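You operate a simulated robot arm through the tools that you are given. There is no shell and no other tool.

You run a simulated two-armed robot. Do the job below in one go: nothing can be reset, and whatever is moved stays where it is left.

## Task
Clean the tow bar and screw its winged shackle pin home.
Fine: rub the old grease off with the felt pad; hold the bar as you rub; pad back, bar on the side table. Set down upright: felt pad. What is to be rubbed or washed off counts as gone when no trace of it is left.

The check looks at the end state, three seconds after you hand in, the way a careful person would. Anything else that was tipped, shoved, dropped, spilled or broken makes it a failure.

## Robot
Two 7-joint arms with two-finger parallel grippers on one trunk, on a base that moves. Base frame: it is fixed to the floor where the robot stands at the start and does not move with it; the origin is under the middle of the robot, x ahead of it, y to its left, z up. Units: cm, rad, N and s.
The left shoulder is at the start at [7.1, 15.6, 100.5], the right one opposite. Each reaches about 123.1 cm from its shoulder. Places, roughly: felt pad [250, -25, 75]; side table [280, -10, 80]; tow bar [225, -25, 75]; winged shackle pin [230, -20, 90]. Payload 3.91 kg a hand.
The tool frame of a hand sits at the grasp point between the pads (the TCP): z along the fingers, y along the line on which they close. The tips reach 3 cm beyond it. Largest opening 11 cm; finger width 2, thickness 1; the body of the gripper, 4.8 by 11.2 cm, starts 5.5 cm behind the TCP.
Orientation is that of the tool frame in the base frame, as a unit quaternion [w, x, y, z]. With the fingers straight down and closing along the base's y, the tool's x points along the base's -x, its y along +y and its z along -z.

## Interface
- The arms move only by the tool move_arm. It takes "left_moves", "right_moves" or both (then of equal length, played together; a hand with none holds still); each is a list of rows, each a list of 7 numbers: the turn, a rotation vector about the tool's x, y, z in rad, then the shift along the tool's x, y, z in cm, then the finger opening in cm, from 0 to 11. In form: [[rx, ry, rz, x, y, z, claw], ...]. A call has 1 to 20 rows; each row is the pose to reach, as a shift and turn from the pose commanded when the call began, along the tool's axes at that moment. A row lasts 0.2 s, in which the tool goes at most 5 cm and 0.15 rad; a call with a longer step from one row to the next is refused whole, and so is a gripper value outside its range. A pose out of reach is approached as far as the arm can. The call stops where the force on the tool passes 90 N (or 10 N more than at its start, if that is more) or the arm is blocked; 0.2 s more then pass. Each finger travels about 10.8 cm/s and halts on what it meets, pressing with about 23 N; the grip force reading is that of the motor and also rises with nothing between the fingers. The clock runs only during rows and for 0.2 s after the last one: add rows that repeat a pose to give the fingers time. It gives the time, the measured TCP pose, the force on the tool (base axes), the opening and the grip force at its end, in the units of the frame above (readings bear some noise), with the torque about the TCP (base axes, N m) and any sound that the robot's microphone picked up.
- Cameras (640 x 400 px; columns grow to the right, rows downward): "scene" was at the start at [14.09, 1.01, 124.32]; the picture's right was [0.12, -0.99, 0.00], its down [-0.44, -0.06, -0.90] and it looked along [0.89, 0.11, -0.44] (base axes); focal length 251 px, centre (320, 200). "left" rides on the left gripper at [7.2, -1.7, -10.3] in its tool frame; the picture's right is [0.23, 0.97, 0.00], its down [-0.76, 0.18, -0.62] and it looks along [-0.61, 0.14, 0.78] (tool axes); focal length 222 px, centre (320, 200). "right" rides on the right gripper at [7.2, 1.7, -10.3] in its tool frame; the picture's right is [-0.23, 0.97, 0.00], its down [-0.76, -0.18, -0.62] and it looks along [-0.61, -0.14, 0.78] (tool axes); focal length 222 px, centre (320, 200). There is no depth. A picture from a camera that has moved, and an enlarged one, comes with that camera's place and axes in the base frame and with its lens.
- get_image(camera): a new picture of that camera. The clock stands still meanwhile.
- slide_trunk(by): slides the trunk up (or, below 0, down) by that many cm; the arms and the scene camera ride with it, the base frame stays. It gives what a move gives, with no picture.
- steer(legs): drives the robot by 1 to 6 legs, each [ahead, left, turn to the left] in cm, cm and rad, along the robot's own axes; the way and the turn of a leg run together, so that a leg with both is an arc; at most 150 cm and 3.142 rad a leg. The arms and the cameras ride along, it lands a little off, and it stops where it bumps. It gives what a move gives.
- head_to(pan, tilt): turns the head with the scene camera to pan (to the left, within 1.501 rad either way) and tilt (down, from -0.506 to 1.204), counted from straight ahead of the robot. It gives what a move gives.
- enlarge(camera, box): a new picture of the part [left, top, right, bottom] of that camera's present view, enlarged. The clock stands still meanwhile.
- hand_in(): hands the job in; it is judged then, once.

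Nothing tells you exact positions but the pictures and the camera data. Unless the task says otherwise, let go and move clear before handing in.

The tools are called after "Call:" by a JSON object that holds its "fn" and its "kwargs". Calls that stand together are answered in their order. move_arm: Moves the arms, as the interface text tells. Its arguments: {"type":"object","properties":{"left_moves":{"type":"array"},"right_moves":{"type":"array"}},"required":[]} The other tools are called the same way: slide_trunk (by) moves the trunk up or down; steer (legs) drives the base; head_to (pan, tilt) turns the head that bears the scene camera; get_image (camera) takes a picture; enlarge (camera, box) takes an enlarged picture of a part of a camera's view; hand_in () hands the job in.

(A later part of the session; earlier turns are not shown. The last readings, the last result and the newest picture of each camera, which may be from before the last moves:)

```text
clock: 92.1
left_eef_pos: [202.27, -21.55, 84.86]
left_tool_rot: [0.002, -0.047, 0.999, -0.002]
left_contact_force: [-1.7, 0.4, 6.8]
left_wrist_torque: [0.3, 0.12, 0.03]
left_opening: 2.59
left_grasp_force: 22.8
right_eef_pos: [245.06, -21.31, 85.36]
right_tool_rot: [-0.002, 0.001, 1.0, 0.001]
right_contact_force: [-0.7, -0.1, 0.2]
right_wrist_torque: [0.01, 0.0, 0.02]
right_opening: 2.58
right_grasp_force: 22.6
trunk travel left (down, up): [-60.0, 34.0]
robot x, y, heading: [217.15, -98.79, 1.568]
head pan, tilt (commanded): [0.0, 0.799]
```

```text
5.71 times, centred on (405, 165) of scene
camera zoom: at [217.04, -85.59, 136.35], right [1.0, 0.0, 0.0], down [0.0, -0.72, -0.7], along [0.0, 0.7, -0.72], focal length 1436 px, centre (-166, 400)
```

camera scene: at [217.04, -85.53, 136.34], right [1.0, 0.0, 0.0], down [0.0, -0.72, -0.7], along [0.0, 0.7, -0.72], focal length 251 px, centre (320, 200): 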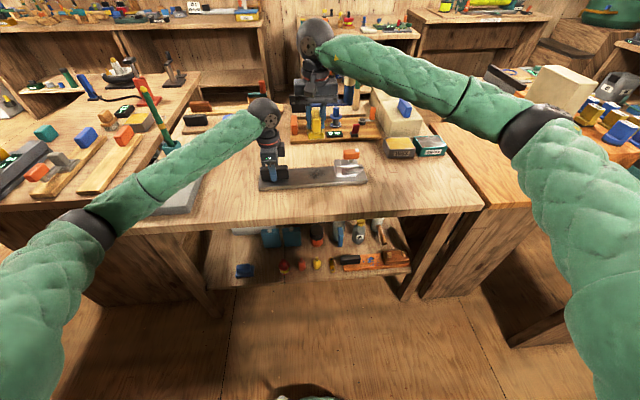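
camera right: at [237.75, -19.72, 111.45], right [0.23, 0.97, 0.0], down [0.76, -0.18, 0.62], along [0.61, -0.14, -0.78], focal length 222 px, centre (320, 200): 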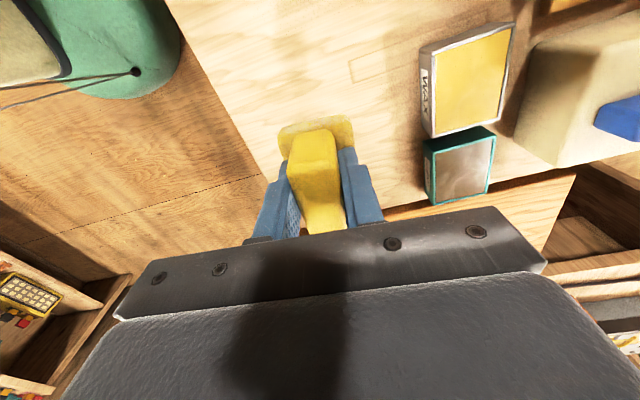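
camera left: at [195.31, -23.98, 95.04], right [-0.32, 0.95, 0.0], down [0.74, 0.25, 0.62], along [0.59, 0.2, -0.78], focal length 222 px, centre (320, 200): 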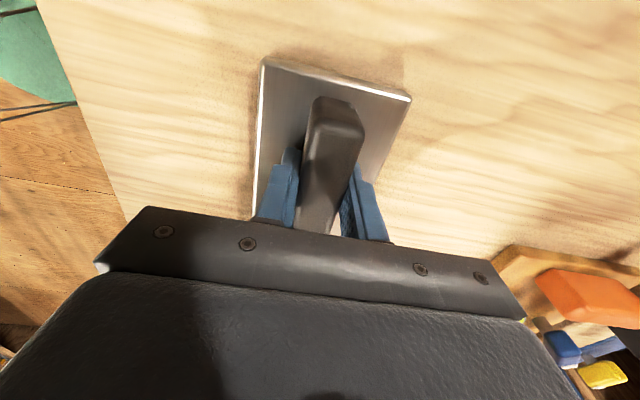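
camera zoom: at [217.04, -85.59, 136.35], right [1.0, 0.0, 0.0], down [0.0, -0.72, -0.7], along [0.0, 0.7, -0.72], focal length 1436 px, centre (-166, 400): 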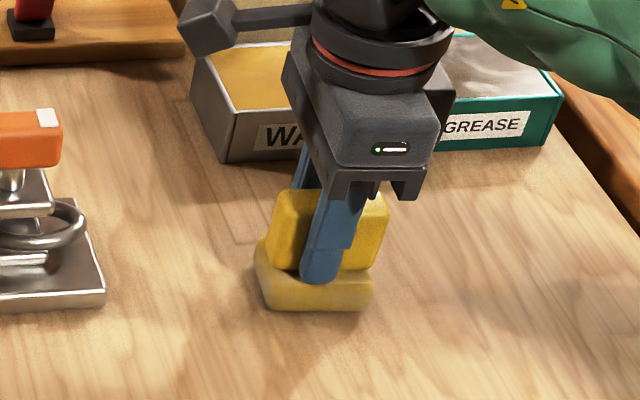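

Call:
{"fn": "move_arm", "kwargs": {"right_moves": [[0, 0, 0, 0, 0, 0.1, 0], [0, 0, 0, 0, 0, 0.2, 0], [0, 0, 0, 0, 0, 0.2, 0]]}}

```text
clock: 92.9
left_eef_pos: [202.26, -21.61, 84.95]
left_tool_rot: [0.001, -0.048, 0.999, -0.001]
left_contact_force: [-0.6, 0.9, 4.1]
left_wrist_torque: [0.35, 0.01, 0.02]
left_opening: 2.56
left_grasp_force: 23.1
right_eef_pos: [244.97, -21.37, 85.18]
right_tool_rot: [-0.001, 0.0, 1.0, 0.001]
right_contact_force: [1.5, 0.2, 3.4]
right_wrist_torque: [-0.06, -0.22, 0.03]
right_opening: 2.56
right_grasp_force: 22.8
trunk travel left (down, up): [-60.0, 34.0]
robot x, y, heading: [216.74, -98.6, 1.565]
head pan, tilt (commanded): [0.0, 0.799]
```

The pad rests on the bench (3.4 N). Opening and lifting clear.

Call:
{"fn": "move_arm", "kwargs": {"right_moves": [[0, 0, 0, 0, 0, 0, 3.2], [0, 0, 0, 0, 0, 0, 5], [0, 0, 0, 0, 0, 0, 6], [0, 0, 0, 0, 0, 0, 6], [0, 0, 0, 0, 0, -3, 6], [0, 0, 0, 0, 0, -7, 6], [0, 0, 0, 0, 0, -11, 6], [0, 0, 0, 0, 0, -15, 6], [0, 0, 0, 0, 0, -16, 6]]}}

Call:
{"fn": "enlarge", "kwargs": {"camera": "scene", "box": [340, 120, 460, 200]}}

Call:
{"fn": "get_image", "kwargs": {"camera": "right"}}

```text
clock: 94.9
left_eef_pos: [202.29, -21.58, 84.9]
left_tool_rot: [0.001, -0.048, 0.999, 0.0]
left_contact_force: [-0.1, 0.6, 6.0]
left_wrist_torque: [0.33, -0.15, -0.05]
left_opening: 2.58
left_grasp_force: 22.8
right_eef_pos: [244.97, -21.34, 101.31]
right_tool_rot: [-0.002, -0.001, 1.0, 0.0]
right_contact_force: [0.6, -0.4, -0.1]
right_wrist_torque: [0.02, 0.01, -0.02]
right_opening: 6.01
right_grasp_force: 0.1
trunk travel left (down, up): [-60.0, 34.0]
robot x, y, heading: [217.0, -98.55, 1.566]
head pan, tilt (commanded): [0.0, 0.799]
```

```text
5.00 times, centred on (400, 160) of scene
camera zoom: at [217.04, -85.59, 136.35], right [1.0, 0.0, 0.0], down [0.0, -0.72, -0.7], along [0.0, 0.7, -0.72], focal length 1257 px, centre (-80, 400)
```

zoom: 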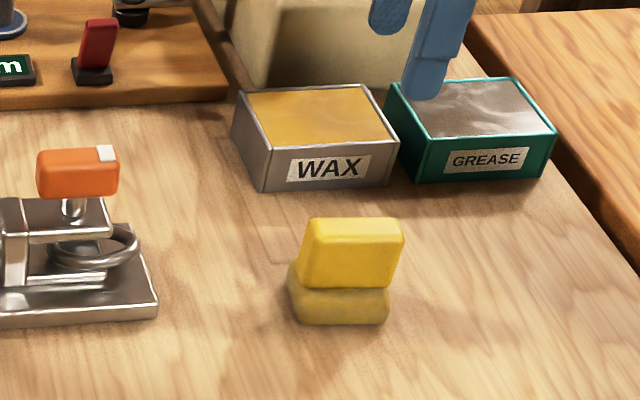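

```text
taken
camera right: at [237.64, -19.68, 111.61], right [0.23, 0.97, 0.0], down [0.76, -0.18, 0.62], along [0.6, -0.14, -0.78], focal length 222 px, centre (320, 200)
```

right: 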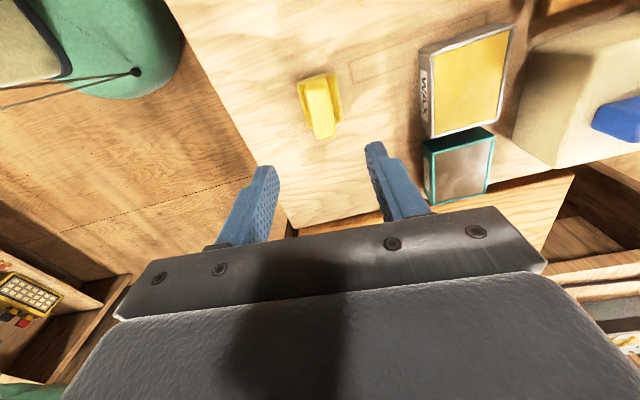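

The pad stands upright in its place. Now I'll bring the right hand over the pin and look closely.

Call:
{"fn": "move_arm", "kwargs": {"right_moves": [[0, 0, 0, 4, 0.6, -2, 6], [0, 0, 0, 8.5, 1.3, -3, 6], [0, 0, 0, 13, 2, -3, 6], [0, 0, 0, 16, 2.5, -3, 6], [0, 0, 0, 17.77, 2.74, -3, 6], [0, 0, 0, 17.77, 2.74, -3, 6]]}}

Call:
{"fn": "get_image", "kwargs": {"camera": "right"}}

Call:
{"fn": "enlarge", "kwargs": {"camera": "scene", "box": [310, 120, 390, 200]}}

```text
clock: 96.3
left_eef_pos: [202.25, -21.56, 84.95]
left_tool_rot: [0.002, -0.048, 0.999, -0.001]
left_contact_force: [1.1, -1.0, 6.4]
left_wrist_torque: [0.26, 0.09, -0.05]
left_opening: 2.58
left_grasp_force: 23.2
right_eef_pos: [227.1, -18.54, 104.09]
right_tool_rot: [-0.001, 0.001, 1.0, 0.0]
right_contact_force: [0.2, 0.1, 0.2]
right_wrist_torque: [0.03, -0.03, 0.02]
right_opening: 6.0
right_grasp_force: 0.0
trunk travel left (down, up): [-60.0, 34.0]
robot x, y, heading: [217.04, -98.55, 1.568]
head pan, tilt (commanded): [0.0, 0.799]
```

```text
taken
camera right: at [219.78, -16.87, 114.45], right [0.23, 0.97, 0.0], down [0.76, -0.18, 0.62], along [0.61, -0.14, -0.78], focal length 222 px, centre (320, 200)
```

right: 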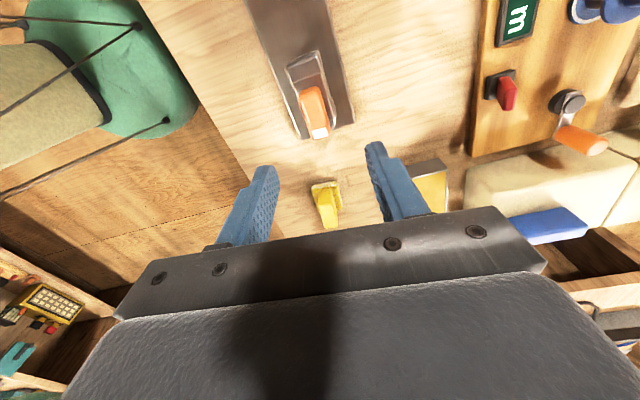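

```text
5.00 times, centred on (350, 160) of scene
camera zoom: at [217.04, -85.58, 136.35], right [1.0, 0.0, 0.0], down [0.0, -0.72, -0.7], along [0.0, 0.7, -0.72], focal length 1257 px, centre (170, 400)
```

zoom: 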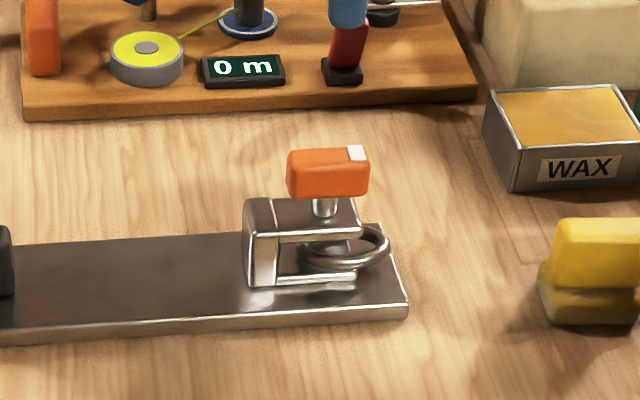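

Call:
{"fn": "enlarge", "kwargs": {"camera": "right", "box": [270, 30, 370, 150]}}

```text
3.33 times, centred on (320, 90) of right
camera zoom: at [219.78, -16.87, 114.45], right [0.23, 0.97, 0.0], down [0.76, -0.18, 0.62], along [0.61, -0.14, -0.78], focal length 740 px, centre (320, 567)
```

zoom: 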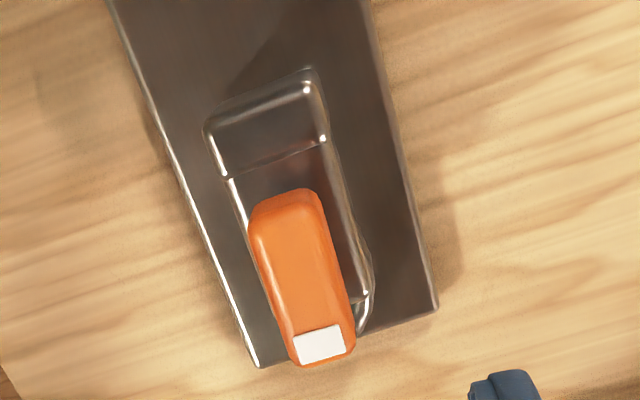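

The wing is centred about (227.25,-18.95), nearly along x, top at ~90.3. Before gripping I'll test how far the right wrist can turn clockwise while hovering.

Call:
{"fn": "move_arm", "kwargs": {"right_moves": [[0, 0, 0.145, -0.15, -0.4, 0, 6], [0, 0, 0.29, -0.15, -0.4, 0, 6], [0, 0, 0.435, -0.15, -0.4, 0, 6], [0, 0, 0.58, -0.15, -0.4, 0, 6], [0, 0, 0.725, -0.15, -0.4, 0, 6], [0, 0, 0.87, -0.15, -0.4, 0, 6], [0, 0, 1.015, -0.15, -0.4, 0, 6], [0, 0, 1.16, -0.15, -0.4, 0, 6], [0, 0, 1.305, -0.15, -0.4, 0, 6], [0, 0, 1.45, -0.15, -0.4, 0, 6], [0, 0, 1.57, -0.15, -0.4, 0, 6], [0, 0, 1.57, -0.15, -0.4, 0, 6]]}}

Call:
{"fn": "get_image", "kwargs": {"camera": "scene"}}

```text
clock: 98.9
left_eef_pos: [202.24, -21.52, 84.92]
left_tool_rot: [0.0, -0.048, 0.999, -0.001]
left_contact_force: [1.0, -0.6, 5.3]
left_wrist_torque: [0.31, -0.03, -0.04]
left_opening: 2.6
left_grasp_force: 22.9
right_eef_pos: [227.44, -19.04, 104.28]
right_tool_rot: [0.0, 0.707, 0.707, -0.001]
right_contact_force: [0.1, 0.5, 0.5]
right_wrist_torque: [0.0, 0.02, -0.02]
right_opening: 5.99
right_grasp_force: 0.1
trunk travel left (down, up): [-60.0, 34.0]
robot x, y, heading: [216.97, -98.26, 1.564]
head pan, tilt (commanded): [0.0, 0.799]
```

```text
taken
camera scene: at [217.04, -85.58, 136.35], right [1.0, 0.0, 0.0], down [0.0, -0.72, -0.7], along [0.0, 0.7, -0.72], focal length 251 px, centre (320, 200)
```

scene: 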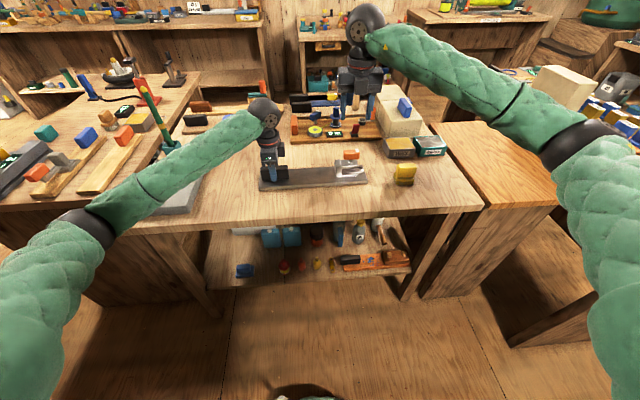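

θ=180° is fine. Testing another quarter turn.

Call:
{"fn": "move_arm", "kwargs": {"right_moves": [[0, 0, 0.145, 0, 0, 0, 6], [0, 0, 0.29, 0, 0, 0, 6], [0, 0, 0.435, 0, 0, 0, 6], [0, 0, 0.58, 0, 0, 0, 6], [0, 0, 0.725, 0, 0, 0, 6], [0, 0, 0.87, 0, 0, 0, 6], [0, 0, 1.015, 0, 0, 0, 6], [0, 0, 1.16, 0, 0, 0, 6], [0, 0, 1.305, 0, 0, 0, 6], [0, 0, 1.45, 0, 0, 0, 6], [0, 0, 1.57, 0, 0, 0, 6], [0, 0, 1.57, 0, 0, 0, 6]]}}

```text
clock: 101.5
left_eef_pos: [202.23, -21.49, 84.9]
left_tool_rot: [0.001, -0.048, 0.999, -0.001]
left_contact_force: [0.3, -1.0, 5.0]
left_wrist_torque: [0.29, 0.04, -0.03]
left_opening: 2.6
left_grasp_force: 23.0
right_eef_pos: [227.35, -19.05, 104.33]
right_tool_rot: [0.0, 1.0, 0.001, -0.001]
right_contact_force: [0.2, -0.6, -0.2]
right_wrist_torque: [0.0, -0.01, 0.01]
right_opening: 6.01
right_grasp_force: 0.0
trunk travel left (down, up): [-60.0, 34.0]
robot x, y, heading: [216.87, -98.89, 1.566]
head pan, tilt (commanded): [0.0, 0.799]
```

A full half-turn stroke (θ=90°→270°) is possible. Turning back to the start orientation.

Call:
{"fn": "move_arm", "kwargs": {"right_moves": [[0, 0, -0.148, 0, 0, 0, 6], [0, 0, -0.296, 0, 0, 0, 6], [0, 0, -0.444, 0, 0, 0, 6], [0, 0, -0.592, 0, 0, 0, 6], [0, 0, -0.74, 0, 0, 0, 6], [0, 0, -0.888, 0, 0, 0, 6], [0, 0, -1.036, 0, 0, 0, 6], [0, 0, -1.184, 0, 0, 0, 6], [0, 0, -1.332, 0, 0, 0, 6], [0, 0, -1.48, 0, 0, 0, 6], [0, 0, -1.628, 0, 0, 0, 6], [0, 0, -1.776, 0, 0, 0, 6], [0, 0, -1.924, 0, 0, 0, 6], [0, 0, -2.072, 0, 0, 0, 6], [0, 0, -2.22, 0, 0, 0, 6], [0, 0, -2.368, 0, 0, 0, 6], [0, 0, -2.516, 0, 0, 0, 6], [0, 0, -2.664, 0, 0, 0, 6], [0, 0, -2.812, 0, 0, 0, 6], [0, 0, -2.96, 0, 0, 0, 6]]}}

Call:
{"fn": "move_arm", "kwargs": {"right_moves": [[0, 0, -0.1, 0, 0, 2, 5], [0, 0, -0.18, 0, 0, 5, 5], [0, 0, -0.18, 0, 0, 8.5, 5], [0, 0, -0.18, 0, 0, 10, 5], [0, 0, -0.18, 0, 0, 10, 5]]}}

Call:
{"fn": "get_image", "kwargs": {"camera": "right"}}

Call:
{"fn": "enlarge", "kwargs": {"camera": "scene", "box": [300, 110, 400, 190]}}

```text
clock: 105.7
left_eef_pos: [202.24, -21.57, 84.92]
left_tool_rot: [0.001, -0.048, 0.999, -0.002]
left_contact_force: [-0.3, 0.5, 4.3]
left_wrist_torque: [0.32, 0.0, -0.04]
left_opening: 2.57
left_grasp_force: 23.4
right_eef_pos: [227.43, -18.9, 104.22]
right_tool_rot: [0.0, 0.087, 0.996, 0.0]
right_contact_force: [-0.4, -0.3, 0.2]
right_wrist_torque: [-0.04, 0.02, 0.02]
right_opening: 5.98
right_grasp_force: 0.1
trunk travel left (down, up): [-60.0, 34.0]
robot x, y, heading: [216.89, -98.05, 1.567]
head pan, tilt (commanded): [0.0, 0.799]
```

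```text
clock: 106.9
left_eef_pos: [202.4, -21.56, 84.95]
left_tool_rot: [0.001, -0.048, 0.999, 0.0]
left_contact_force: [0.0, -0.3, 3.9]
left_wrist_torque: [0.27, -0.03, -0.01]
left_opening: 2.58
left_grasp_force: 23.1
right_eef_pos: [227.44, -18.96, 94.31]
right_tool_rot: [-0.001, 0.0, 1.0, 0.0]
right_contact_force: [0.0, -0.9, 0.2]
right_wrist_torque: [0.01, 0.01, -0.02]
right_opening: 5.03
right_grasp_force: 0.1
trunk travel left (down, up): [-60.0, 34.0]
robot x, y, heading: [217.22, -98.77, 1.566]
head pan, tilt (commanded): [0.0, 0.799]
```

```text
taken
camera right: at [220.15, -17.28, 104.53], right [0.23, 0.97, 0.0], down [0.76, -0.18, 0.62], along [0.61, -0.14, -0.78], focal length 222 px, centre (320, 200)
```

right: 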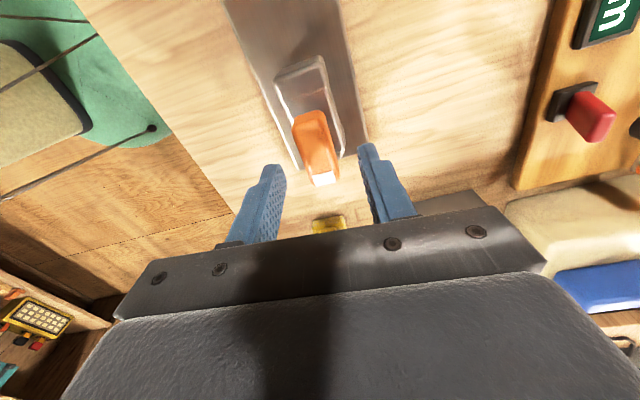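

```text
5.00 times, centred on (350, 150) of scene
camera zoom: at [217.03, -85.58, 136.35], right [1.0, 0.0, 0.0], down [0.0, -0.72, -0.7], along [0.0, 0.7, -0.72], focal length 1257 px, centre (170, 450)
```

zoom: 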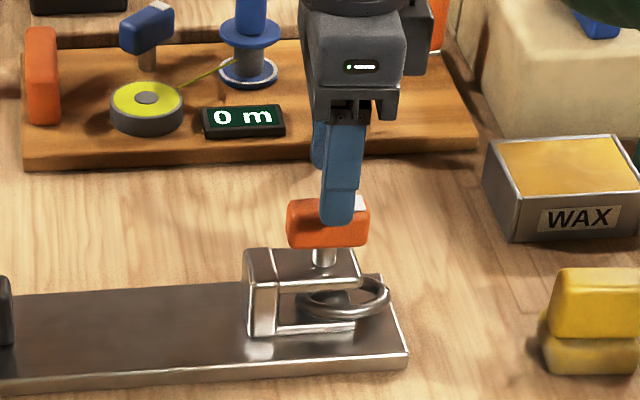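

Slight x correction, then descend around the wing and close.

Call:
{"fn": "move_arm", "kwargs": {"right_moves": [[0, 0, 0, 0.3, 0, 1.5, 5], [0, 0, 0, 0.3, 0, 3, 5], [0, 0, 0, 0.3, 0, 4, 5], [0, 0, 0, 0.3, 0, 4.4, 5], [0, 0, 0, 0.3, 0, 4.4, 3], [0, 0, 0, 0.3, 0, 4.4, 1], [0, 0, 0, 0.3, 0, 4.4, 0], [0, 0, 0, 0.3, 0, 4.4, 0]]}}

Call:
{"fn": "enlarge", "kwargs": {"camera": "scene", "box": [300, 110, 400, 190]}}

Call:
{"fn": "get_image", "kwargs": {"camera": "right"}}

```text
clock: 108.7
left_eef_pos: [202.31, -21.61, 84.93]
left_tool_rot: [0.001, -0.049, 0.999, -0.001]
left_contact_force: [0.1, 2.3, 3.7]
left_wrist_torque: [0.41, -0.11, 0.24]
left_opening: 2.6
left_grasp_force: 23.1
right_eef_pos: [227.09, -19.13, 89.94]
right_tool_rot: [-0.002, 0.0, 1.0, -0.001]
right_contact_force: [0.0, 0.7, 0.8]
right_wrist_torque: [0.02, 0.08, 0.01]
right_opening: 2.35
right_grasp_force: 22.9
trunk travel left (down, up): [-60.0, 34.0]
robot x, y, heading: [217.06, -98.42, 1.566]
head pan, tilt (commanded): [0.0, 0.799]
```

```text
5.00 times, centred on (350, 150) of scene
camera zoom: at [217.03, -85.56, 136.35], right [1.0, 0.0, 0.0], down [0.0, -0.72, -0.7], along [0.0, 0.7, -0.72], focal length 1257 px, centre (170, 450)
```

zoom: 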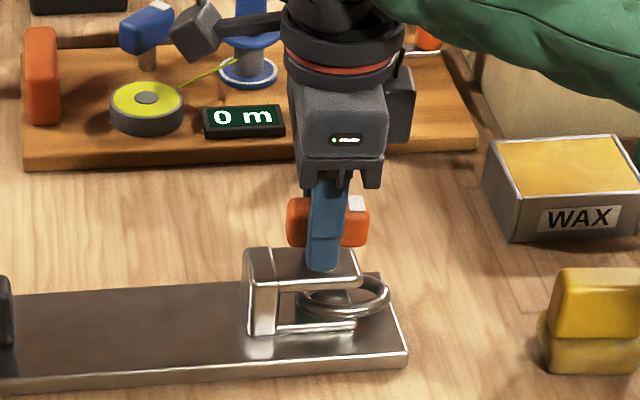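

```text
taken
camera right: at [219.76, -17.39, 100.17], right [0.23, 0.97, 0.0], down [0.76, -0.18, 0.62], along [0.61, -0.14, -0.78], focal length 222 px, centre (320, 200)
```

right: 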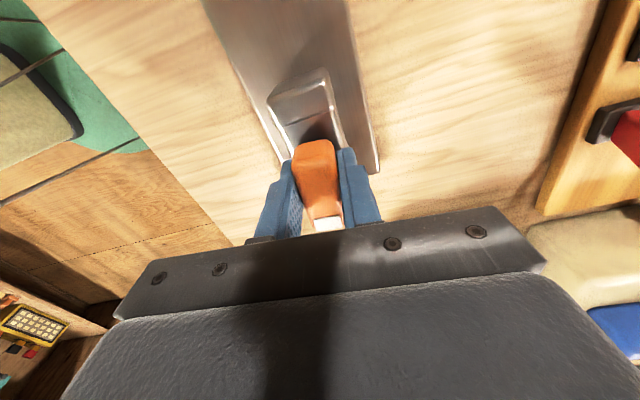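

The wing is gripped. First a cautious clockwise turn (seen from above) of ~0.75 rad, watching the torque.

Call:
{"fn": "move_arm", "kwargs": {"right_moves": [[0, 0, 0.1, 0, 0, 0, 0], [0, 0, 0.24, 0, 0, 0, 0], [0, 0, 0.38, 0, 0, 0, 0], [0, 0, 0.52, 0, 0, 0, 0], [0, 0, 0.66, 0, 0, 0, 0], [0, 0, 0.78, 0, 0, 0, 0], [0, 0, 0.78, 0, 0, 0, 0]]}}

Call:
{"fn": "enlarge", "kwargs": {"camera": "scene", "box": [300, 110, 400, 190]}}

Call:
{"fn": "get_image", "kwargs": {"camera": "right"}}

```text
clock: 110.3
left_eef_pos: [202.14, -21.63, 85.0]
left_tool_rot: [0.0, -0.049, 0.999, -0.001]
left_contact_force: [-16.7, -4.3, -0.4]
left_wrist_torque: [0.25, -0.02, -0.33]
left_opening: 2.6
left_grasp_force: 23.5
right_eef_pos: [227.09, -19.01, 89.87]
right_tool_rot: [-0.002, 0.381, 0.925, 0.0]
right_contact_force: [21.1, 9.1, 15.2]
right_wrist_torque: [0.08, -0.19, 0.04]
right_opening: 2.36
right_grasp_force: 22.9
trunk travel left (down, up): [-60.0, 34.0]
robot x, y, heading: [217.15, -98.76, 1.573]
head pan, tilt (commanded): [0.0, 0.799]
```

```text
5.00 times, centred on (350, 150) of scene
camera zoom: at [217.05, -85.62, 136.36], right [1.0, 0.0, 0.0], down [0.0, -0.72, -0.7], along [0.0, 0.7, -0.72], focal length 1257 px, centre (170, 450)
```

zoom: 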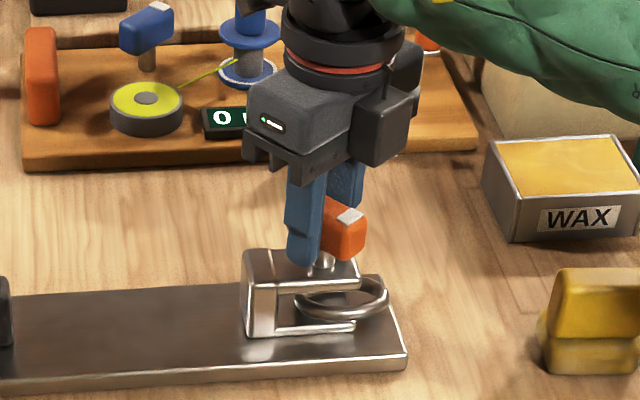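

```text
taken
camera right: at [223.11, -12.72, 100.17], right [0.85, 0.53, 0.0], down [0.42, -0.66, 0.62], along [0.33, -0.53, -0.78], focal length 222 px, centre (320, 200)
```

right: 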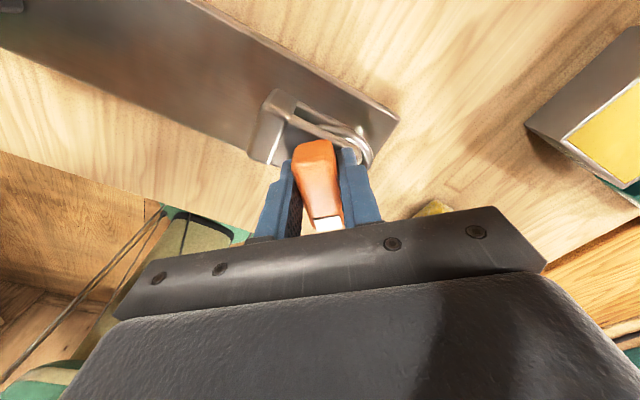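

The wing turns with the hand; side force suggests the pin axis is ~0.4 cm further in +x. I'll correct that and continue turning to a quarter turn.

Call:
{"fn": "move_arm", "kwargs": {"right_moves": [[0, 0, 0, -0.14, 0.14, 0, 0], [0, 0, 0, -0.28, 0.28, 0, 0], [0, 0, 0, -0.28, 0.28, 0, 0]]}}

```text
clock: 111.1
left_eef_pos: [202.36, -21.66, 84.82]
left_tool_rot: [0.003, -0.048, 0.999, -0.001]
left_contact_force: [4.3, -0.5, -0.9]
left_wrist_torque: [0.19, 0.5, -0.22]
left_opening: 2.6
left_grasp_force: 23.0
right_eef_pos: [227.21, -19.07, 89.83]
right_tool_rot: [-0.003, 0.379, 0.925, 0.0]
right_contact_force: [-10.1, 1.7, 16.4]
right_wrist_torque: [0.04, 0.06, -0.03]
right_opening: 2.36
right_grasp_force: 22.7
trunk travel left (down, up): [-60.0, 34.0]
robot x, y, heading: [216.97, -98.61, 1.57]
head pan, tilt (commanded): [0.0, 0.799]
```

Call:
{"fn": "move_arm", "kwargs": {"right_moves": [[0, 0, 0.1, 0.09, -0.09, 0, 0], [0, 0, 0.24, 0.09, -0.09, 0, 0], [0, 0, 0.38, 0.09, -0.09, 0, 0], [0, 0, 0.52, 0.09, -0.09, 0, 0], [0, 0, 0.66, 0.09, -0.09, 0, 0], [0, 0, 0.79, 0.09, -0.09, 0, 0], [0, 0, 0.79, 0.09, -0.09, 0, 0]]}}

Call:
{"fn": "enlarge", "kwargs": {"camera": "scene", "box": [300, 110, 400, 190]}}

```text
clock: 112.7
left_eef_pos: [202.14, -21.64, 85.05]
left_tool_rot: [0.0, -0.048, 0.999, -0.001]
left_contact_force: [-9.3, -2.5, -3.2]
left_wrist_torque: [0.16, -0.5, -0.5]
left_opening: 2.6
left_grasp_force: 22.7
right_eef_pos: [227.43, -18.97, 89.84]
right_tool_rot: [-0.001, 0.708, 0.706, 0.001]
right_contact_force: [16.7, 1.0, 18.8]
right_wrist_torque: [-0.06, -0.2, 0.07]
right_opening: 2.35
right_grasp_force: 22.8
trunk travel left (down, up): [-60.0, 34.0]
robot x, y, heading: [216.8, -98.75, 1.567]
head pan, tilt (commanded): [0.0, 0.799]
```

```text
5.00 times, centred on (350, 150) of scene
camera zoom: at [217.05, -85.65, 136.36], right [1.0, 0.0, 0.0], down [0.0, -0.72, -0.7], along [0.0, 0.7, -0.72], focal length 1257 px, centre (170, 450)
```

zoom: 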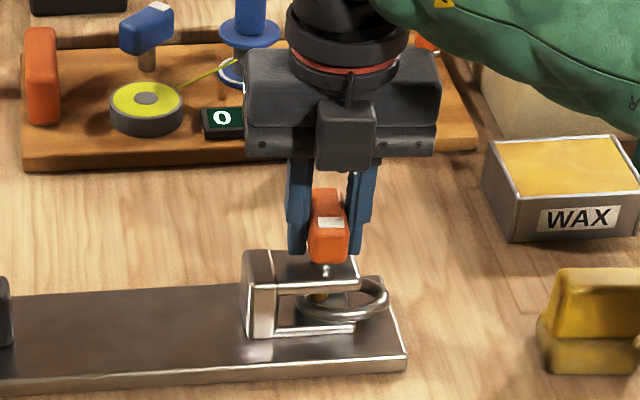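

The wing has turned a quarter. Continuing to a half turn with a small x correction.

Call:
{"fn": "move_arm", "kwargs": {"right_moves": [[0, 0, 0.1, 0, 0.1, 0, 0], [0, 0, 0.24, 0, 0.2, 0, 0], [0, 0, 0.38, 0, 0.2, 0, 0], [0, 0, 0.52, 0, 0.2, 0, 0], [0, 0, 0.66, 0, 0.2, 0, 0], [0, 0, 0.8, 0, 0.2, 0, 0], [0, 0, 0.94, 0, 0.2, 0, 0], [0, 0, 1.08, 0, 0.2, 0, 0], [0, 0, 1.22, 0, 0.2, 0, 0], [0, 0, 1.36, 0, 0.2, 0, 0], [0, 0, 1.5, 0, 0.2, 0, 0], [0, 0, 1.571, 0, 0.2, 0, 0], [0, 0, 1.571, 0, 0.2, 0, 0]]}}

Call:
{"fn": "enlarge", "kwargs": {"camera": "scene", "box": [300, 110, 400, 190]}}

```text
clock: 115.5
left_eef_pos: [202.35, -21.48, 85.04]
left_tool_rot: [0.002, -0.048, 0.999, -0.001]
left_contact_force: [-10.3, 3.9, 10.4]
left_wrist_torque: [0.22, -0.23, 0.39]
left_opening: 2.58
left_grasp_force: 23.1
right_eef_pos: [227.33, -19.02, 89.85]
right_tool_rot: [0.0, 1.0, 0.0, -0.002]
right_contact_force: [7.7, -2.5, -1.1]
right_wrist_torque: [-0.06, -0.13, 0.62]
right_opening: 2.54
right_grasp_force: 22.7
trunk travel left (down, up): [-60.0, 34.0]
robot x, y, heading: [217.17, -98.5, 1.569]
head pan, tilt (commanded): [0.0, 0.799]
```

```text
5.00 times, centred on (350, 150) of scene
camera zoom: at [217.02, -85.57, 136.35], right [1.0, 0.0, 0.0], down [0.0, -0.72, -0.7], along [0.0, 0.7, -0.72], focal length 1257 px, centre (170, 450)
```

zoom: 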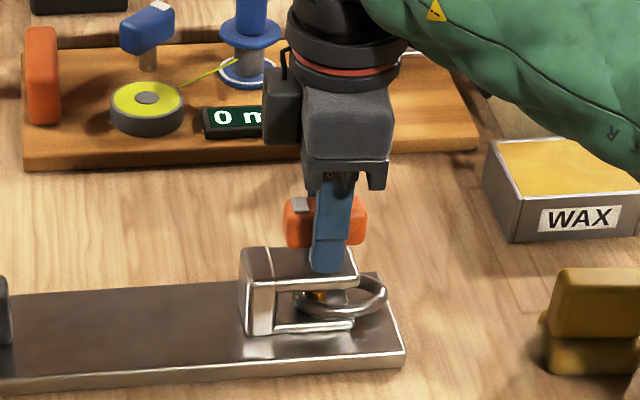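

Call:
{"fn": "enlarge", "kwargs": {"camera": "scene", "box": [335, 145, 385, 180]}}

Call:
{"fn": "get_image", "kwargs": {"camera": "right"}}

Call:
{"fn": "get_image", "kwargs": {"camera": "left"}}

```text
11.43 times, centred on (360, 162) of scene
camera zoom: at [217.02, -85.57, 136.35], right [1.0, 0.0, 0.0], down [0.0, -0.72, -0.7], along [0.0, 0.7, -0.72], focal length 2872 px, centre (-137, 629)
```

zoom: 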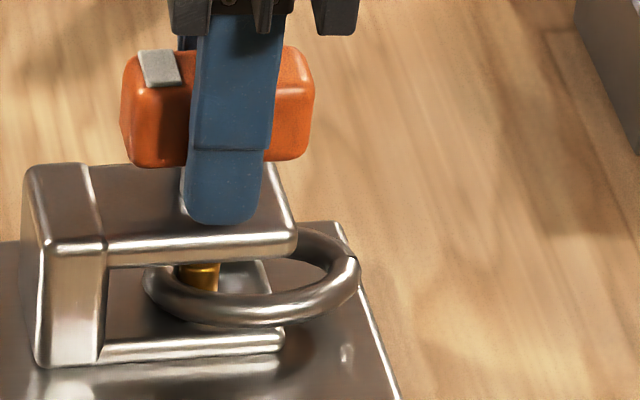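

```text
taken
camera right: at [234.56, -20.72, 100.01], right [-0.23, -0.97, 0.0], down [-0.76, 0.18, 0.63], along [-0.61, 0.14, -0.78], focal length 222 px, centre (320, 200)
```

right: 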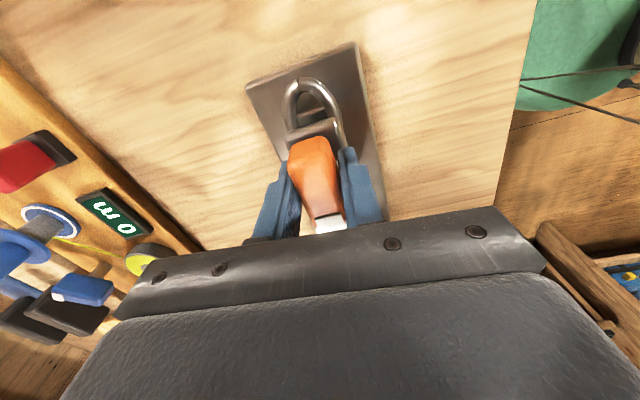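

```text
taken
camera left: at [195.3, -23.99, 95.11], right [-0.32, 0.95, 0.0], down [0.74, 0.25, 0.63], along [0.59, 0.2, -0.78], focal length 222 px, centre (320, 200)
```

left: 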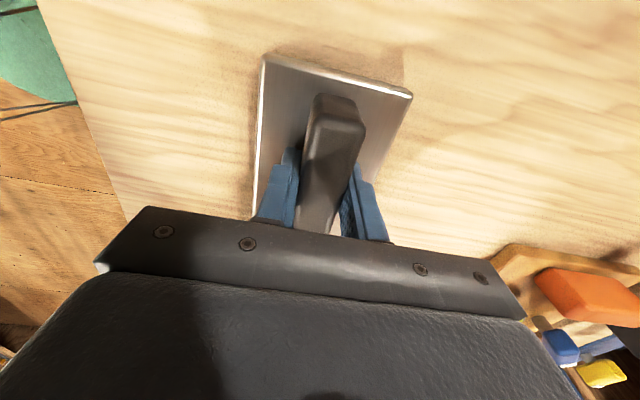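

A brass tip of the pin now shows below the top plate, so clockwise is driving it in. I'll open, lift and look at the wing height.

Call:
{"fn": "move_arm", "kwargs": {"right_moves": [[0, 0, 0, 0, 0, 0, 3], [0, 0, 0, 0, 0, 0, 5], [0, 0, 0, 0, 0, 0, 5], [0, 0, 0, 0, 0, -2, 5], [0, 0, 0, 0, 0, -5, 5], [0, 0, 0, 0, 0, -6, 5], [0, 0, 0, 0, 0, -6, 5]]}}

Call:
{"fn": "enlarge", "kwargs": {"camera": "scene", "box": [310, 120, 390, 200]}}

Call:
{"fn": "enlarge", "kwargs": {"camera": "scene", "box": [335, 145, 385, 180]}}

Call:
{"fn": "enlarge", "kwargs": {"camera": "right", "box": [240, 20, 400, 180]}}

```text
clock: 117.1
left_eef_pos: [202.25, -21.57, 84.85]
left_tool_rot: [0.001, -0.047, 0.999, -0.001]
left_contact_force: [5.0, -1.6, 10.1]
left_wrist_torque: [0.28, -0.4, -0.02]
left_opening: 2.6
left_grasp_force: 22.9
right_eef_pos: [227.53, -19.1, 95.75]
right_tool_rot: [-0.001, 1.0, 0.002, -0.002]
right_contact_force: [-0.3, 0.0, 0.6]
right_wrist_torque: [-0.02, 0.0, -0.01]
right_opening: 5.01
right_grasp_force: 0.0
trunk travel left (down, up): [-60.0, 34.0]
robot x, y, heading: [217.04, -98.63, 1.567]
head pan, tilt (commanded): [0.0, 0.799]
```

```text
5.00 times, centred on (350, 160) of scene
camera zoom: at [217.08, -85.63, 136.35], right [1.0, 0.0, 0.0], down [0.0, -0.72, -0.7], along [0.0, 0.7, -0.72], focal length 1257 px, centre (170, 400)
```

zoom: 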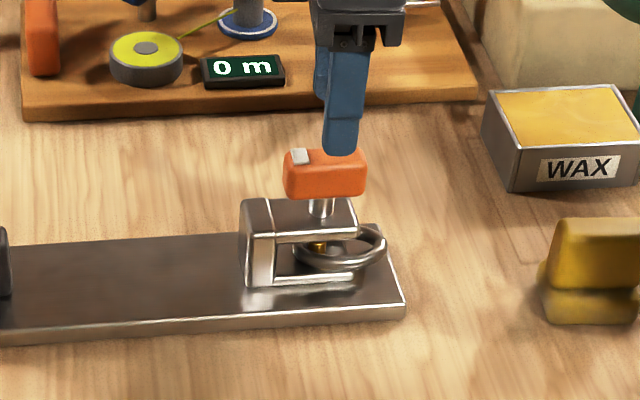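

```text
11.43 times, centred on (360, 162) of scene
camera zoom: at [217.08, -85.63, 136.35], right [1.0, 0.0, 0.0], down [0.0, -0.72, -0.7], along [0.0, 0.7, -0.72], focal length 2872 px, centre (-137, 629)
```

zoom: 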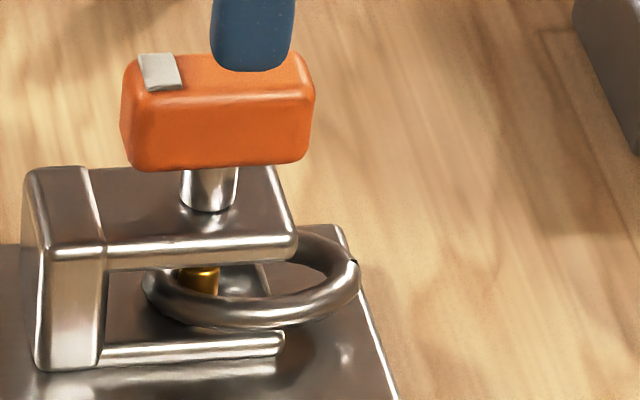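

```text
2.50 times, centred on (320, 100) of right
camera zoom: at [234.71, -20.8, 106.05], right [-0.23, -0.97, 0.0], down [-0.76, 0.18, 0.63], along [-0.61, 0.14, -0.78], focal length 555 px, centre (320, 450)
```

zoom: 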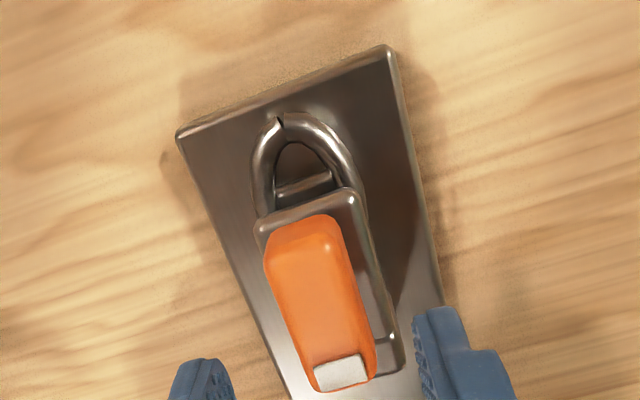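

After half a turn the pin has gone in slightly (roughly 0.1–0.15 cm), so several turns are needed. Turning the hand back and re-gripping for the next stroke.

Call:
{"fn": "move_arm", "kwargs": {"right_moves": [[0, 0, -0.1496, 0, 0, 0, 7], [0, 0, -0.2992, 0, 0, 0, 7], [0, 0, -0.4488, 0, 0, 0, 7], [0, 0, -0.5984, 0, 0, 0, 7], [0, 0, -0.748, 0, 0, 0, 7], [0, 0, -0.8976, 0, 0, 0, 7], [0, 0, -1.0472, 0, 0, 0, 7], [0, 0, -1.1968, 0, 0, 0, 7], [0, 0, -1.3464, 0, 0, 0, 7], [0, 0, -1.496, 0, 0, 0, 7], [0, 0, -1.6456, 0, 0, 0, 7], [0, 0, -1.7952, 0, 0, 0, 7], [0, 0, -1.9448, 0, 0, 0, 7], [0, 0, -2.0944, 0, 0, 0, 7], [0, 0, -2.244, 0, 0, 0, 7], [0, 0, -2.3936, 0, 0, 0, 7], [0, 0, -2.5432, 0, 0, 0, 7], [0, 0, -2.6928, 0, 0, 1.5, 7], [0, 0, -2.8424, 0, 0, 3.5, 7], [0, 0, -2.992, 0, 0, 5, 7]]}}

Call:
{"fn": "move_arm", "kwargs": {"right_moves": [[0, 0, -0.1496, 0, 0, 0.9, 5], [0, 0, -0.1496, 0, 0, 0.9, 3], [0, 0, -0.1496, 0, 0, 0.9, 0], [0, 0, -0.1496, 0, 0, 0.9, 0], [0, 0, -0.1496, 0, 0, 0.9, 0]]}}

```text
clock: 121.3
left_eef_pos: [202.37, -21.61, 84.99]
left_tool_rot: [0.0, -0.048, 0.999, -0.001]
left_contact_force: [2.6, -0.9, 9.0]
left_wrist_torque: [0.22, 0.2, 0.01]
left_opening: 2.6
left_grasp_force: 23.1
right_eef_pos: [227.4, -19.09, 90.83]
right_tool_rot: [0.0, 0.073, 0.997, 0.0]
right_contact_force: [0.6, 0.6, -0.6]
right_wrist_torque: [-0.02, -0.01, 0.01]
right_opening: 7.0
right_grasp_force: 0.1
trunk travel left (down, up): [-60.0, 34.0]
robot x, y, heading: [216.83, -98.69, 1.566]
head pan, tilt (commanded): [0.0, 0.799]
```

```text
clock: 122.5
left_eef_pos: [202.14, -21.67, 85.03]
left_tool_rot: [0.001, -0.048, 0.999, -0.001]
left_contact_force: [1.0, 2.0, 8.6]
left_wrist_torque: [0.26, -0.04, 0.17]
left_opening: 2.58
left_grasp_force: 22.9
right_eef_pos: [227.35, -19.17, 89.93]
right_tool_rot: [-0.001, -0.002, 1.0, 0.001]
right_contact_force: [-0.5, -1.3, 1.6]
right_wrist_torque: [-0.06, 0.06, 0.42]
right_opening: 2.52
right_grasp_force: 22.7
trunk travel left (down, up): [-60.0, 34.0]
robot x, y, heading: [217.08, -98.49, 1.571]
head pan, tilt (commanded): [0.0, 0.799]
```

Call:
{"fn": "move_arm", "kwargs": {"right_moves": [[0, 0, 0.1496, 0, 0, 0, 0], [0, 0, 0.2992, 0, 0, 0, 0], [0, 0, 0.4488, 0, 0, 0.02, 0], [0, 0, 0.5984, 0, 0, 0.03, 0], [0, 0, 0.748, 0, 0, 0.03, 0], [0, 0, 0.8976, 0, 0, 0.04, 0], [0, 0, 1.0472, 0, 0, 0.05, 0], [0, 0, 1.1968, 0, 0, 0.05, 0], [0, 0, 1.3464, 0, 0, 0.06, 0], [0, 0, 1.496, 0, 0, 0.06, 0], [0, 0, 1.6456, 0, 0, 0.07, 0], [0, 0, 1.7952, 0, 0, 0.07, 0], [0, 0, 1.9448, 0, 0, 0.08, 0], [0, 0, 2.0944, 0, 0, 0.09, 0], [0, 0, 2.244, 0, 0, 0.1, 0], [0, 0, 2.3936, 0, 0, 0.1, 0], [0, 0, 2.5432, 0, 0, 0.11, 0], [0, 0, 2.6928, 0, 0, 0.12, 0], [0, 0, 2.8424, 0, 0, 0.12, 0], [0, 0, 2.992, 0, 0, 0.13, 0]]}}

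Call:
{"fn": "enlarge", "kwargs": {"camera": "scene", "box": [310, 120, 390, 200]}}

```text
clock: 126.7
left_eef_pos: [202.35, -21.65, 84.98]
left_tool_rot: [0.002, -0.048, 0.999, -0.001]
left_contact_force: [-0.3, 0.7, 1.3]
left_wrist_torque: [0.22, -0.23, 0.33]
left_opening: 2.85
left_grasp_force: 23.1
right_eef_pos: [227.68, -18.99, 89.74]
right_tool_rot: [0.0, 0.997, 0.075, -0.001]
right_contact_force: [0.3, -0.4, -0.7]
right_wrist_torque: [0.02, 0.01, 0.0]
right_opening: 0.0
right_grasp_force: 23.0
trunk travel left (down, up): [-60.0, 34.0]
robot x, y, heading: [216.8, -98.62, 1.568]
head pan, tilt (commanded): [0.0, 0.799]
```

```text
5.00 times, centred on (350, 160) of scene
camera zoom: at [217.01, -85.52, 136.34], right [1.0, 0.0, 0.0], down [0.0, -0.72, -0.7], along [0.0, 0.7, -0.72], focal length 1257 px, centre (170, 400)
```

zoom: 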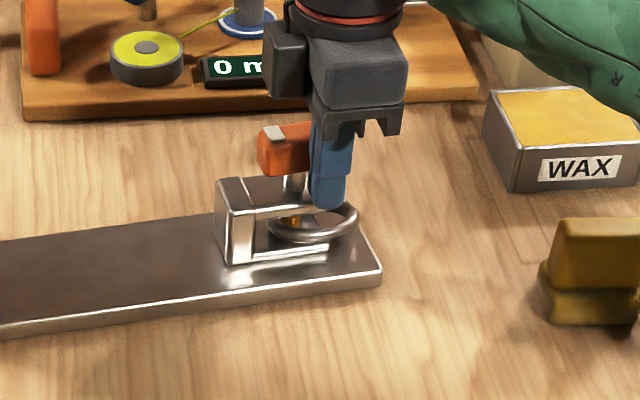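

The grip slipped off the wing and the bar was pushed back a bit, so I'll open, lift the right hand and look at the state.

Call:
{"fn": "move_arm", "kwargs": {"right_moves": [[0, 0, 0, 0, 0, -2, 0], [0, 0, 0, 0, 0, -5, 0], [0, 0, 0, 0, 0, -8, 2], [0, 0, 0, 0, 0, -12, 4], [0, 0, 0, -4, 0, -13, 5], [0, 0, 0, -4, 0, -13, 5]]}}

Call:
{"fn": "enlarge", "kwargs": {"camera": "scene", "box": [230, 120, 390, 200]}}

Call:
{"fn": "enlarge", "kwargs": {"camera": "scene", "box": [330, 140, 380, 175]}}

Call:
{"fn": "get_image", "kwargs": {"camera": "left"}}

Call:
{"fn": "get_image", "kwargs": {"camera": "right"}}

```text
clock: 128.1
left_eef_pos: [202.36, -21.57, 84.96]
left_tool_rot: [0.0, -0.047, 0.999, 0.0]
left_contact_force: [0.9, 0.4, 0.2]
left_wrist_torque: [-0.05, 0.51, 0.0]
left_opening: 2.57
left_grasp_force: 22.7
right_eef_pos: [223.68, -19.53, 102.89]
right_tool_rot: [0.0, 0.997, 0.074, -0.002]
right_contact_force: [0.1, 0.6, 0.8]
right_wrist_torque: [0.0, 0.02, -0.01]
right_opening: 4.99
right_grasp_force: 0.0
trunk travel left (down, up): [-60.0, 34.0]
robot x, y, heading: [217.29, -98.47, 1.568]
head pan, tilt (commanded): [0.0, 0.799]
```

```text
4.00 times, centred on (310, 160) of scene
camera zoom: at [217.16, -85.54, 136.35], right [1.0, 0.0, 0.0], down [0.0, -0.72, -0.7], along [0.0, 0.7, -0.72], focal length 1005 px, centre (360, 360)
```

zoom: 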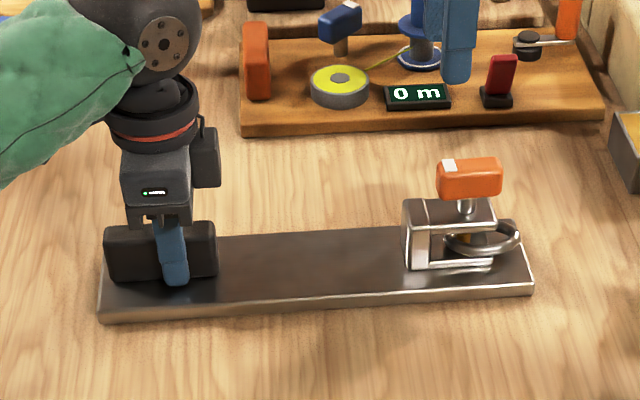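

```text
11.43 times, centred on (355, 158) of scene
camera zoom: at [217.16, -85.54, 136.35], right [1.0, 0.0, 0.0], down [0.0, -0.72, -0.7], along [0.0, 0.7, -0.72], focal length 2872 px, centre (-80, 686)
```

zoom: 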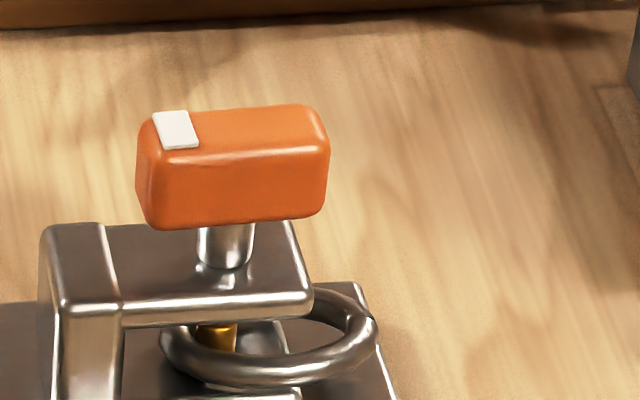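

```text
taken
camera left: at [195.43, -23.98, 95.06], right [-0.32, 0.95, 0.0], down [0.74, 0.25, 0.62], along [0.59, 0.2, -0.78], focal length 222 px, centre (320, 200)
```

left: 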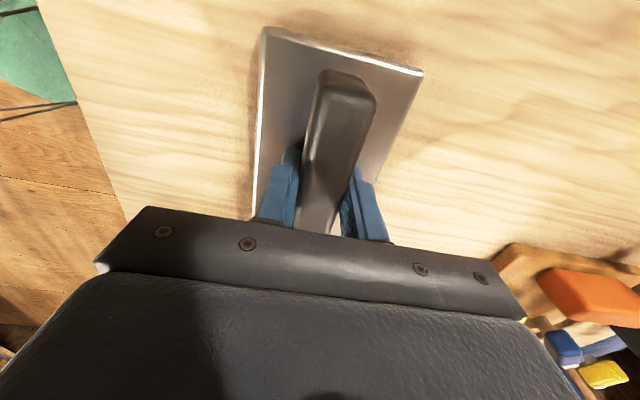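

```text
taken
camera right: at [231.03, -20.16, 113.02], right [-0.08, -1.0, 0.0], down [-0.78, 0.06, 0.63], along [-0.62, 0.05, -0.78], focal length 222 px, centre (320, 200)
```

right: 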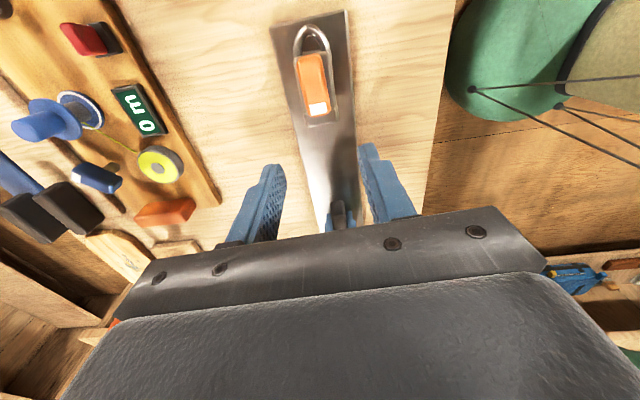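

The wing stayed with its white end at left, and the bar slid ~1.3 cm toward −x in the left grip. I'll use the right wrist camera from the +x side to see the slot and pin.

Call:
{"fn": "move_arm", "kwargs": {"right_moves": [[0, 0, 0, 4, 0, 0, 8], [0, 0, 0, 8, 0, 0, 11], [0, 0, 0.08, 12, 0, 3, 11], [0, 0, 0.148, 13, 0, 7, 11], [0, 0, 0.148, 13, 0, 11, 11], [0, 0, 0.148, 13, 0, 11, 11]]}}

Call:
{"fn": "get_image", "kwargs": {"camera": "right"}}

Call:
{"fn": "enlarge", "kwargs": {"camera": "right", "box": [240, 20, 400, 140]}}

```text
clock: 129.5
left_eef_pos: [202.24, -21.44, 84.88]
left_tool_rot: [0.001, -0.047, 0.999, -0.002]
left_contact_force: [-0.9, -0.2, 0.1]
left_wrist_torque: [0.08, -0.08, -0.09]
left_opening: 2.61
left_grasp_force: 22.7
right_eef_pos: [236.6, -17.68, 91.55]
right_tool_rot: [0.0, 1.0, 0.001, -0.001]
right_contact_force: [0.4, -0.5, -0.3]
right_wrist_torque: [0.02, -0.01, 0.01]
right_opening: 10.97
right_grasp_force: 0.0
trunk travel left (down, up): [-60.0, 34.0]
robot x, y, heading: [216.89, -98.86, 1.566]
head pan, tilt (commanded): [0.0, 0.799]
```

```text
taken
camera right: at [243.7, -19.28, 101.81], right [-0.22, -0.97, 0.0], down [-0.76, 0.18, 0.62], along [-0.61, 0.14, -0.78], focal length 222 px, centre (320, 200)
```

right: 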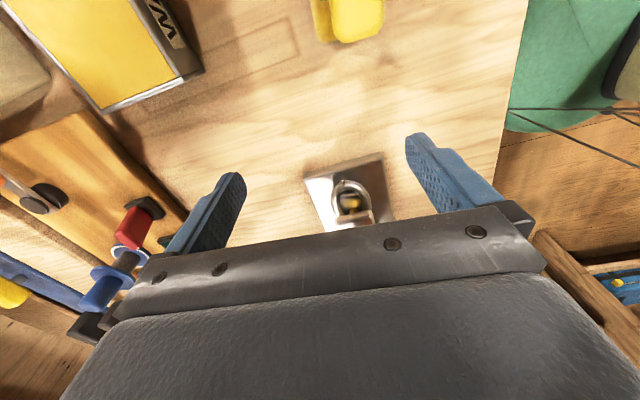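

```text
3.33 times, centred on (320, 80) of right
camera zoom: at [243.7, -19.28, 101.81], right [-0.22, -0.97, 0.0], down [-0.76, 0.18, 0.62], along [-0.61, 0.14, -0.78], focal length 740 px, centre (320, 600)
```

zoom: 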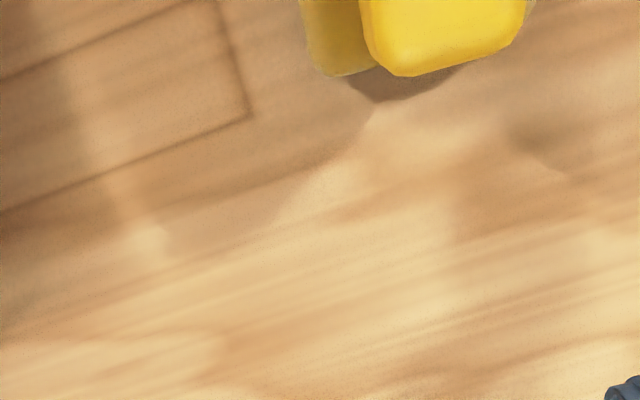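

Call:
{"fn": "enlarge", "kwargs": {"camera": "right", "box": [290, 140, 410, 230]}}

```text
4.44 times, centred on (350, 185) of right
camera zoom: at [243.7, -19.28, 101.81], right [-0.22, -0.97, 0.0], down [-0.76, 0.18, 0.62], along [-0.61, 0.14, -0.78], focal length 987 px, centre (187, 267)
```

zoom: 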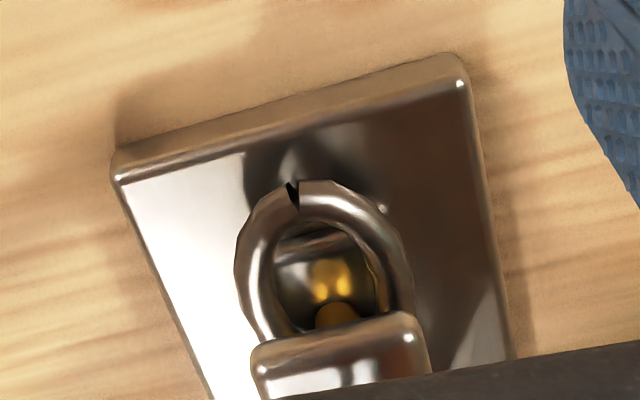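

The view from +x shows the brass pin tip within the ring. For a proper side view, I'll bring the right wrist camera to the front (−y) side, low and tilted.

Call:
{"fn": "move_arm", "kwargs": {"right_moves": [[0, 0, 0, 0, 0, -4, 11], [0, 0, 0, 0, 0, -8, 11], [0, 0, -0.1496, 0, 0, -12, 11], [0, 0, -0.2992, 0, 0, -12, 11], [0, 0, -0.4488, 0, 0, -12, 11], [0, 0, -0.5984, 0, 0, -12, 11], [0, 0, -0.748, 0, 0, -12, 11], [0, 0, -0.8976, 0, 0, -12, 11], [0, 0, -1.0472, 0, 0, -12, 11], [0, 0, -1.1968, 0, 0, -12, 11], [0, 0, -1.3464, 0, 0, -12, 11], [0, 0, -1.496, 0, 0, -12, 11], [0, 0, -1.6456, 0, 0, -12, 11], [0, 0, -1.7952, 0, 0, -12, 11], [0, 0, -1.9448, 0, 0, -12, 11], [0, 0, -2.0944, 0, 0, -12, 11], [0, 0, -2.244, 0, 0, -12, 11], [0, 0, -2.3936, 0, 0, -12, 11], [0, 0, -2.5432, 0, 0, -12, 11], [0, 0, -2.6928, 0, 0, -12, 11]]}}

Call:
{"fn": "move_arm", "kwargs": {"right_moves": [[0, 0, -0.1496, 0, 0, 0, 11], [0, 0, -0.2992, 0, 0, 0, 11], [0, 0, -0.4488, 0, 0, 0, 11], [0, 0, -0.5984, 0, 0, 0, 11], [0, 0, -0.748, 0, 0, 0, 11], [0, 0, -0.8976, 0, 0, 0, 11], [0, 0, -1.0472, 0, 0, 0, 11], [0, 0, -1.1968, 0, 0, 0, 11], [0, 0, -1.3464, 0, 0, 0, 11], [0, 0, -1.496, 0, 0, 0, 11], [0, 0, -1.6456, 0, 0, 0, 11], [0, 0, -1.7952, 0, 0, 0, 11], [0, 0, -1.9448, 0, 0, 0, 11], [0, 0, -2.02, 0, 0, 0, 11], [0, 0, -2.02, 0, 0, 0, 11]]}}

```text
clock: 133.7
left_eef_pos: [202.3, -21.49, 84.8]
left_tool_rot: [0.001, -0.048, 0.999, -0.002]
left_contact_force: [0.6, -0.3, 0.1]
left_wrist_torque: [0.04, 0.17, -0.01]
left_opening: 2.59
left_grasp_force: 23.0
right_eef_pos: [236.38, -17.59, 103.91]
right_tool_rot: [-0.001, 0.219, 0.976, 0.001]
right_contact_force: [-0.2, 0.1, -0.3]
right_wrist_torque: [0.0, -0.03, 0.02]
right_opening: 11.02
right_grasp_force: 0.0
trunk travel left (down, up): [-60.0, 34.0]
robot x, y, heading: [216.96, -98.4, 1.568]
head pan, tilt (commanded): [0.0, 0.799]
```

```text
clock: 136.9
left_eef_pos: [202.34, -21.48, 84.89]
left_tool_rot: [0.001, -0.048, 0.999, -0.001]
left_contact_force: [-0.2, 1.0, -0.1]
left_wrist_torque: [0.06, 0.0, -0.02]
left_opening: 2.6
left_grasp_force: 23.0
right_eef_pos: [236.48, -17.75, 103.63]
right_tool_rot: [0.001, 0.709, -0.705, 0.0]
right_contact_force: [-0.6, -0.1, -0.1]
right_wrist_torque: [0.02, -0.01, 0.02]
right_opening: 11.0
right_grasp_force: 0.0
trunk travel left (down, up): [-60.0, 34.0]
robot x, y, heading: [217.03, -98.36, 1.572]
head pan, tilt (commanded): [0.0, 0.799]
```

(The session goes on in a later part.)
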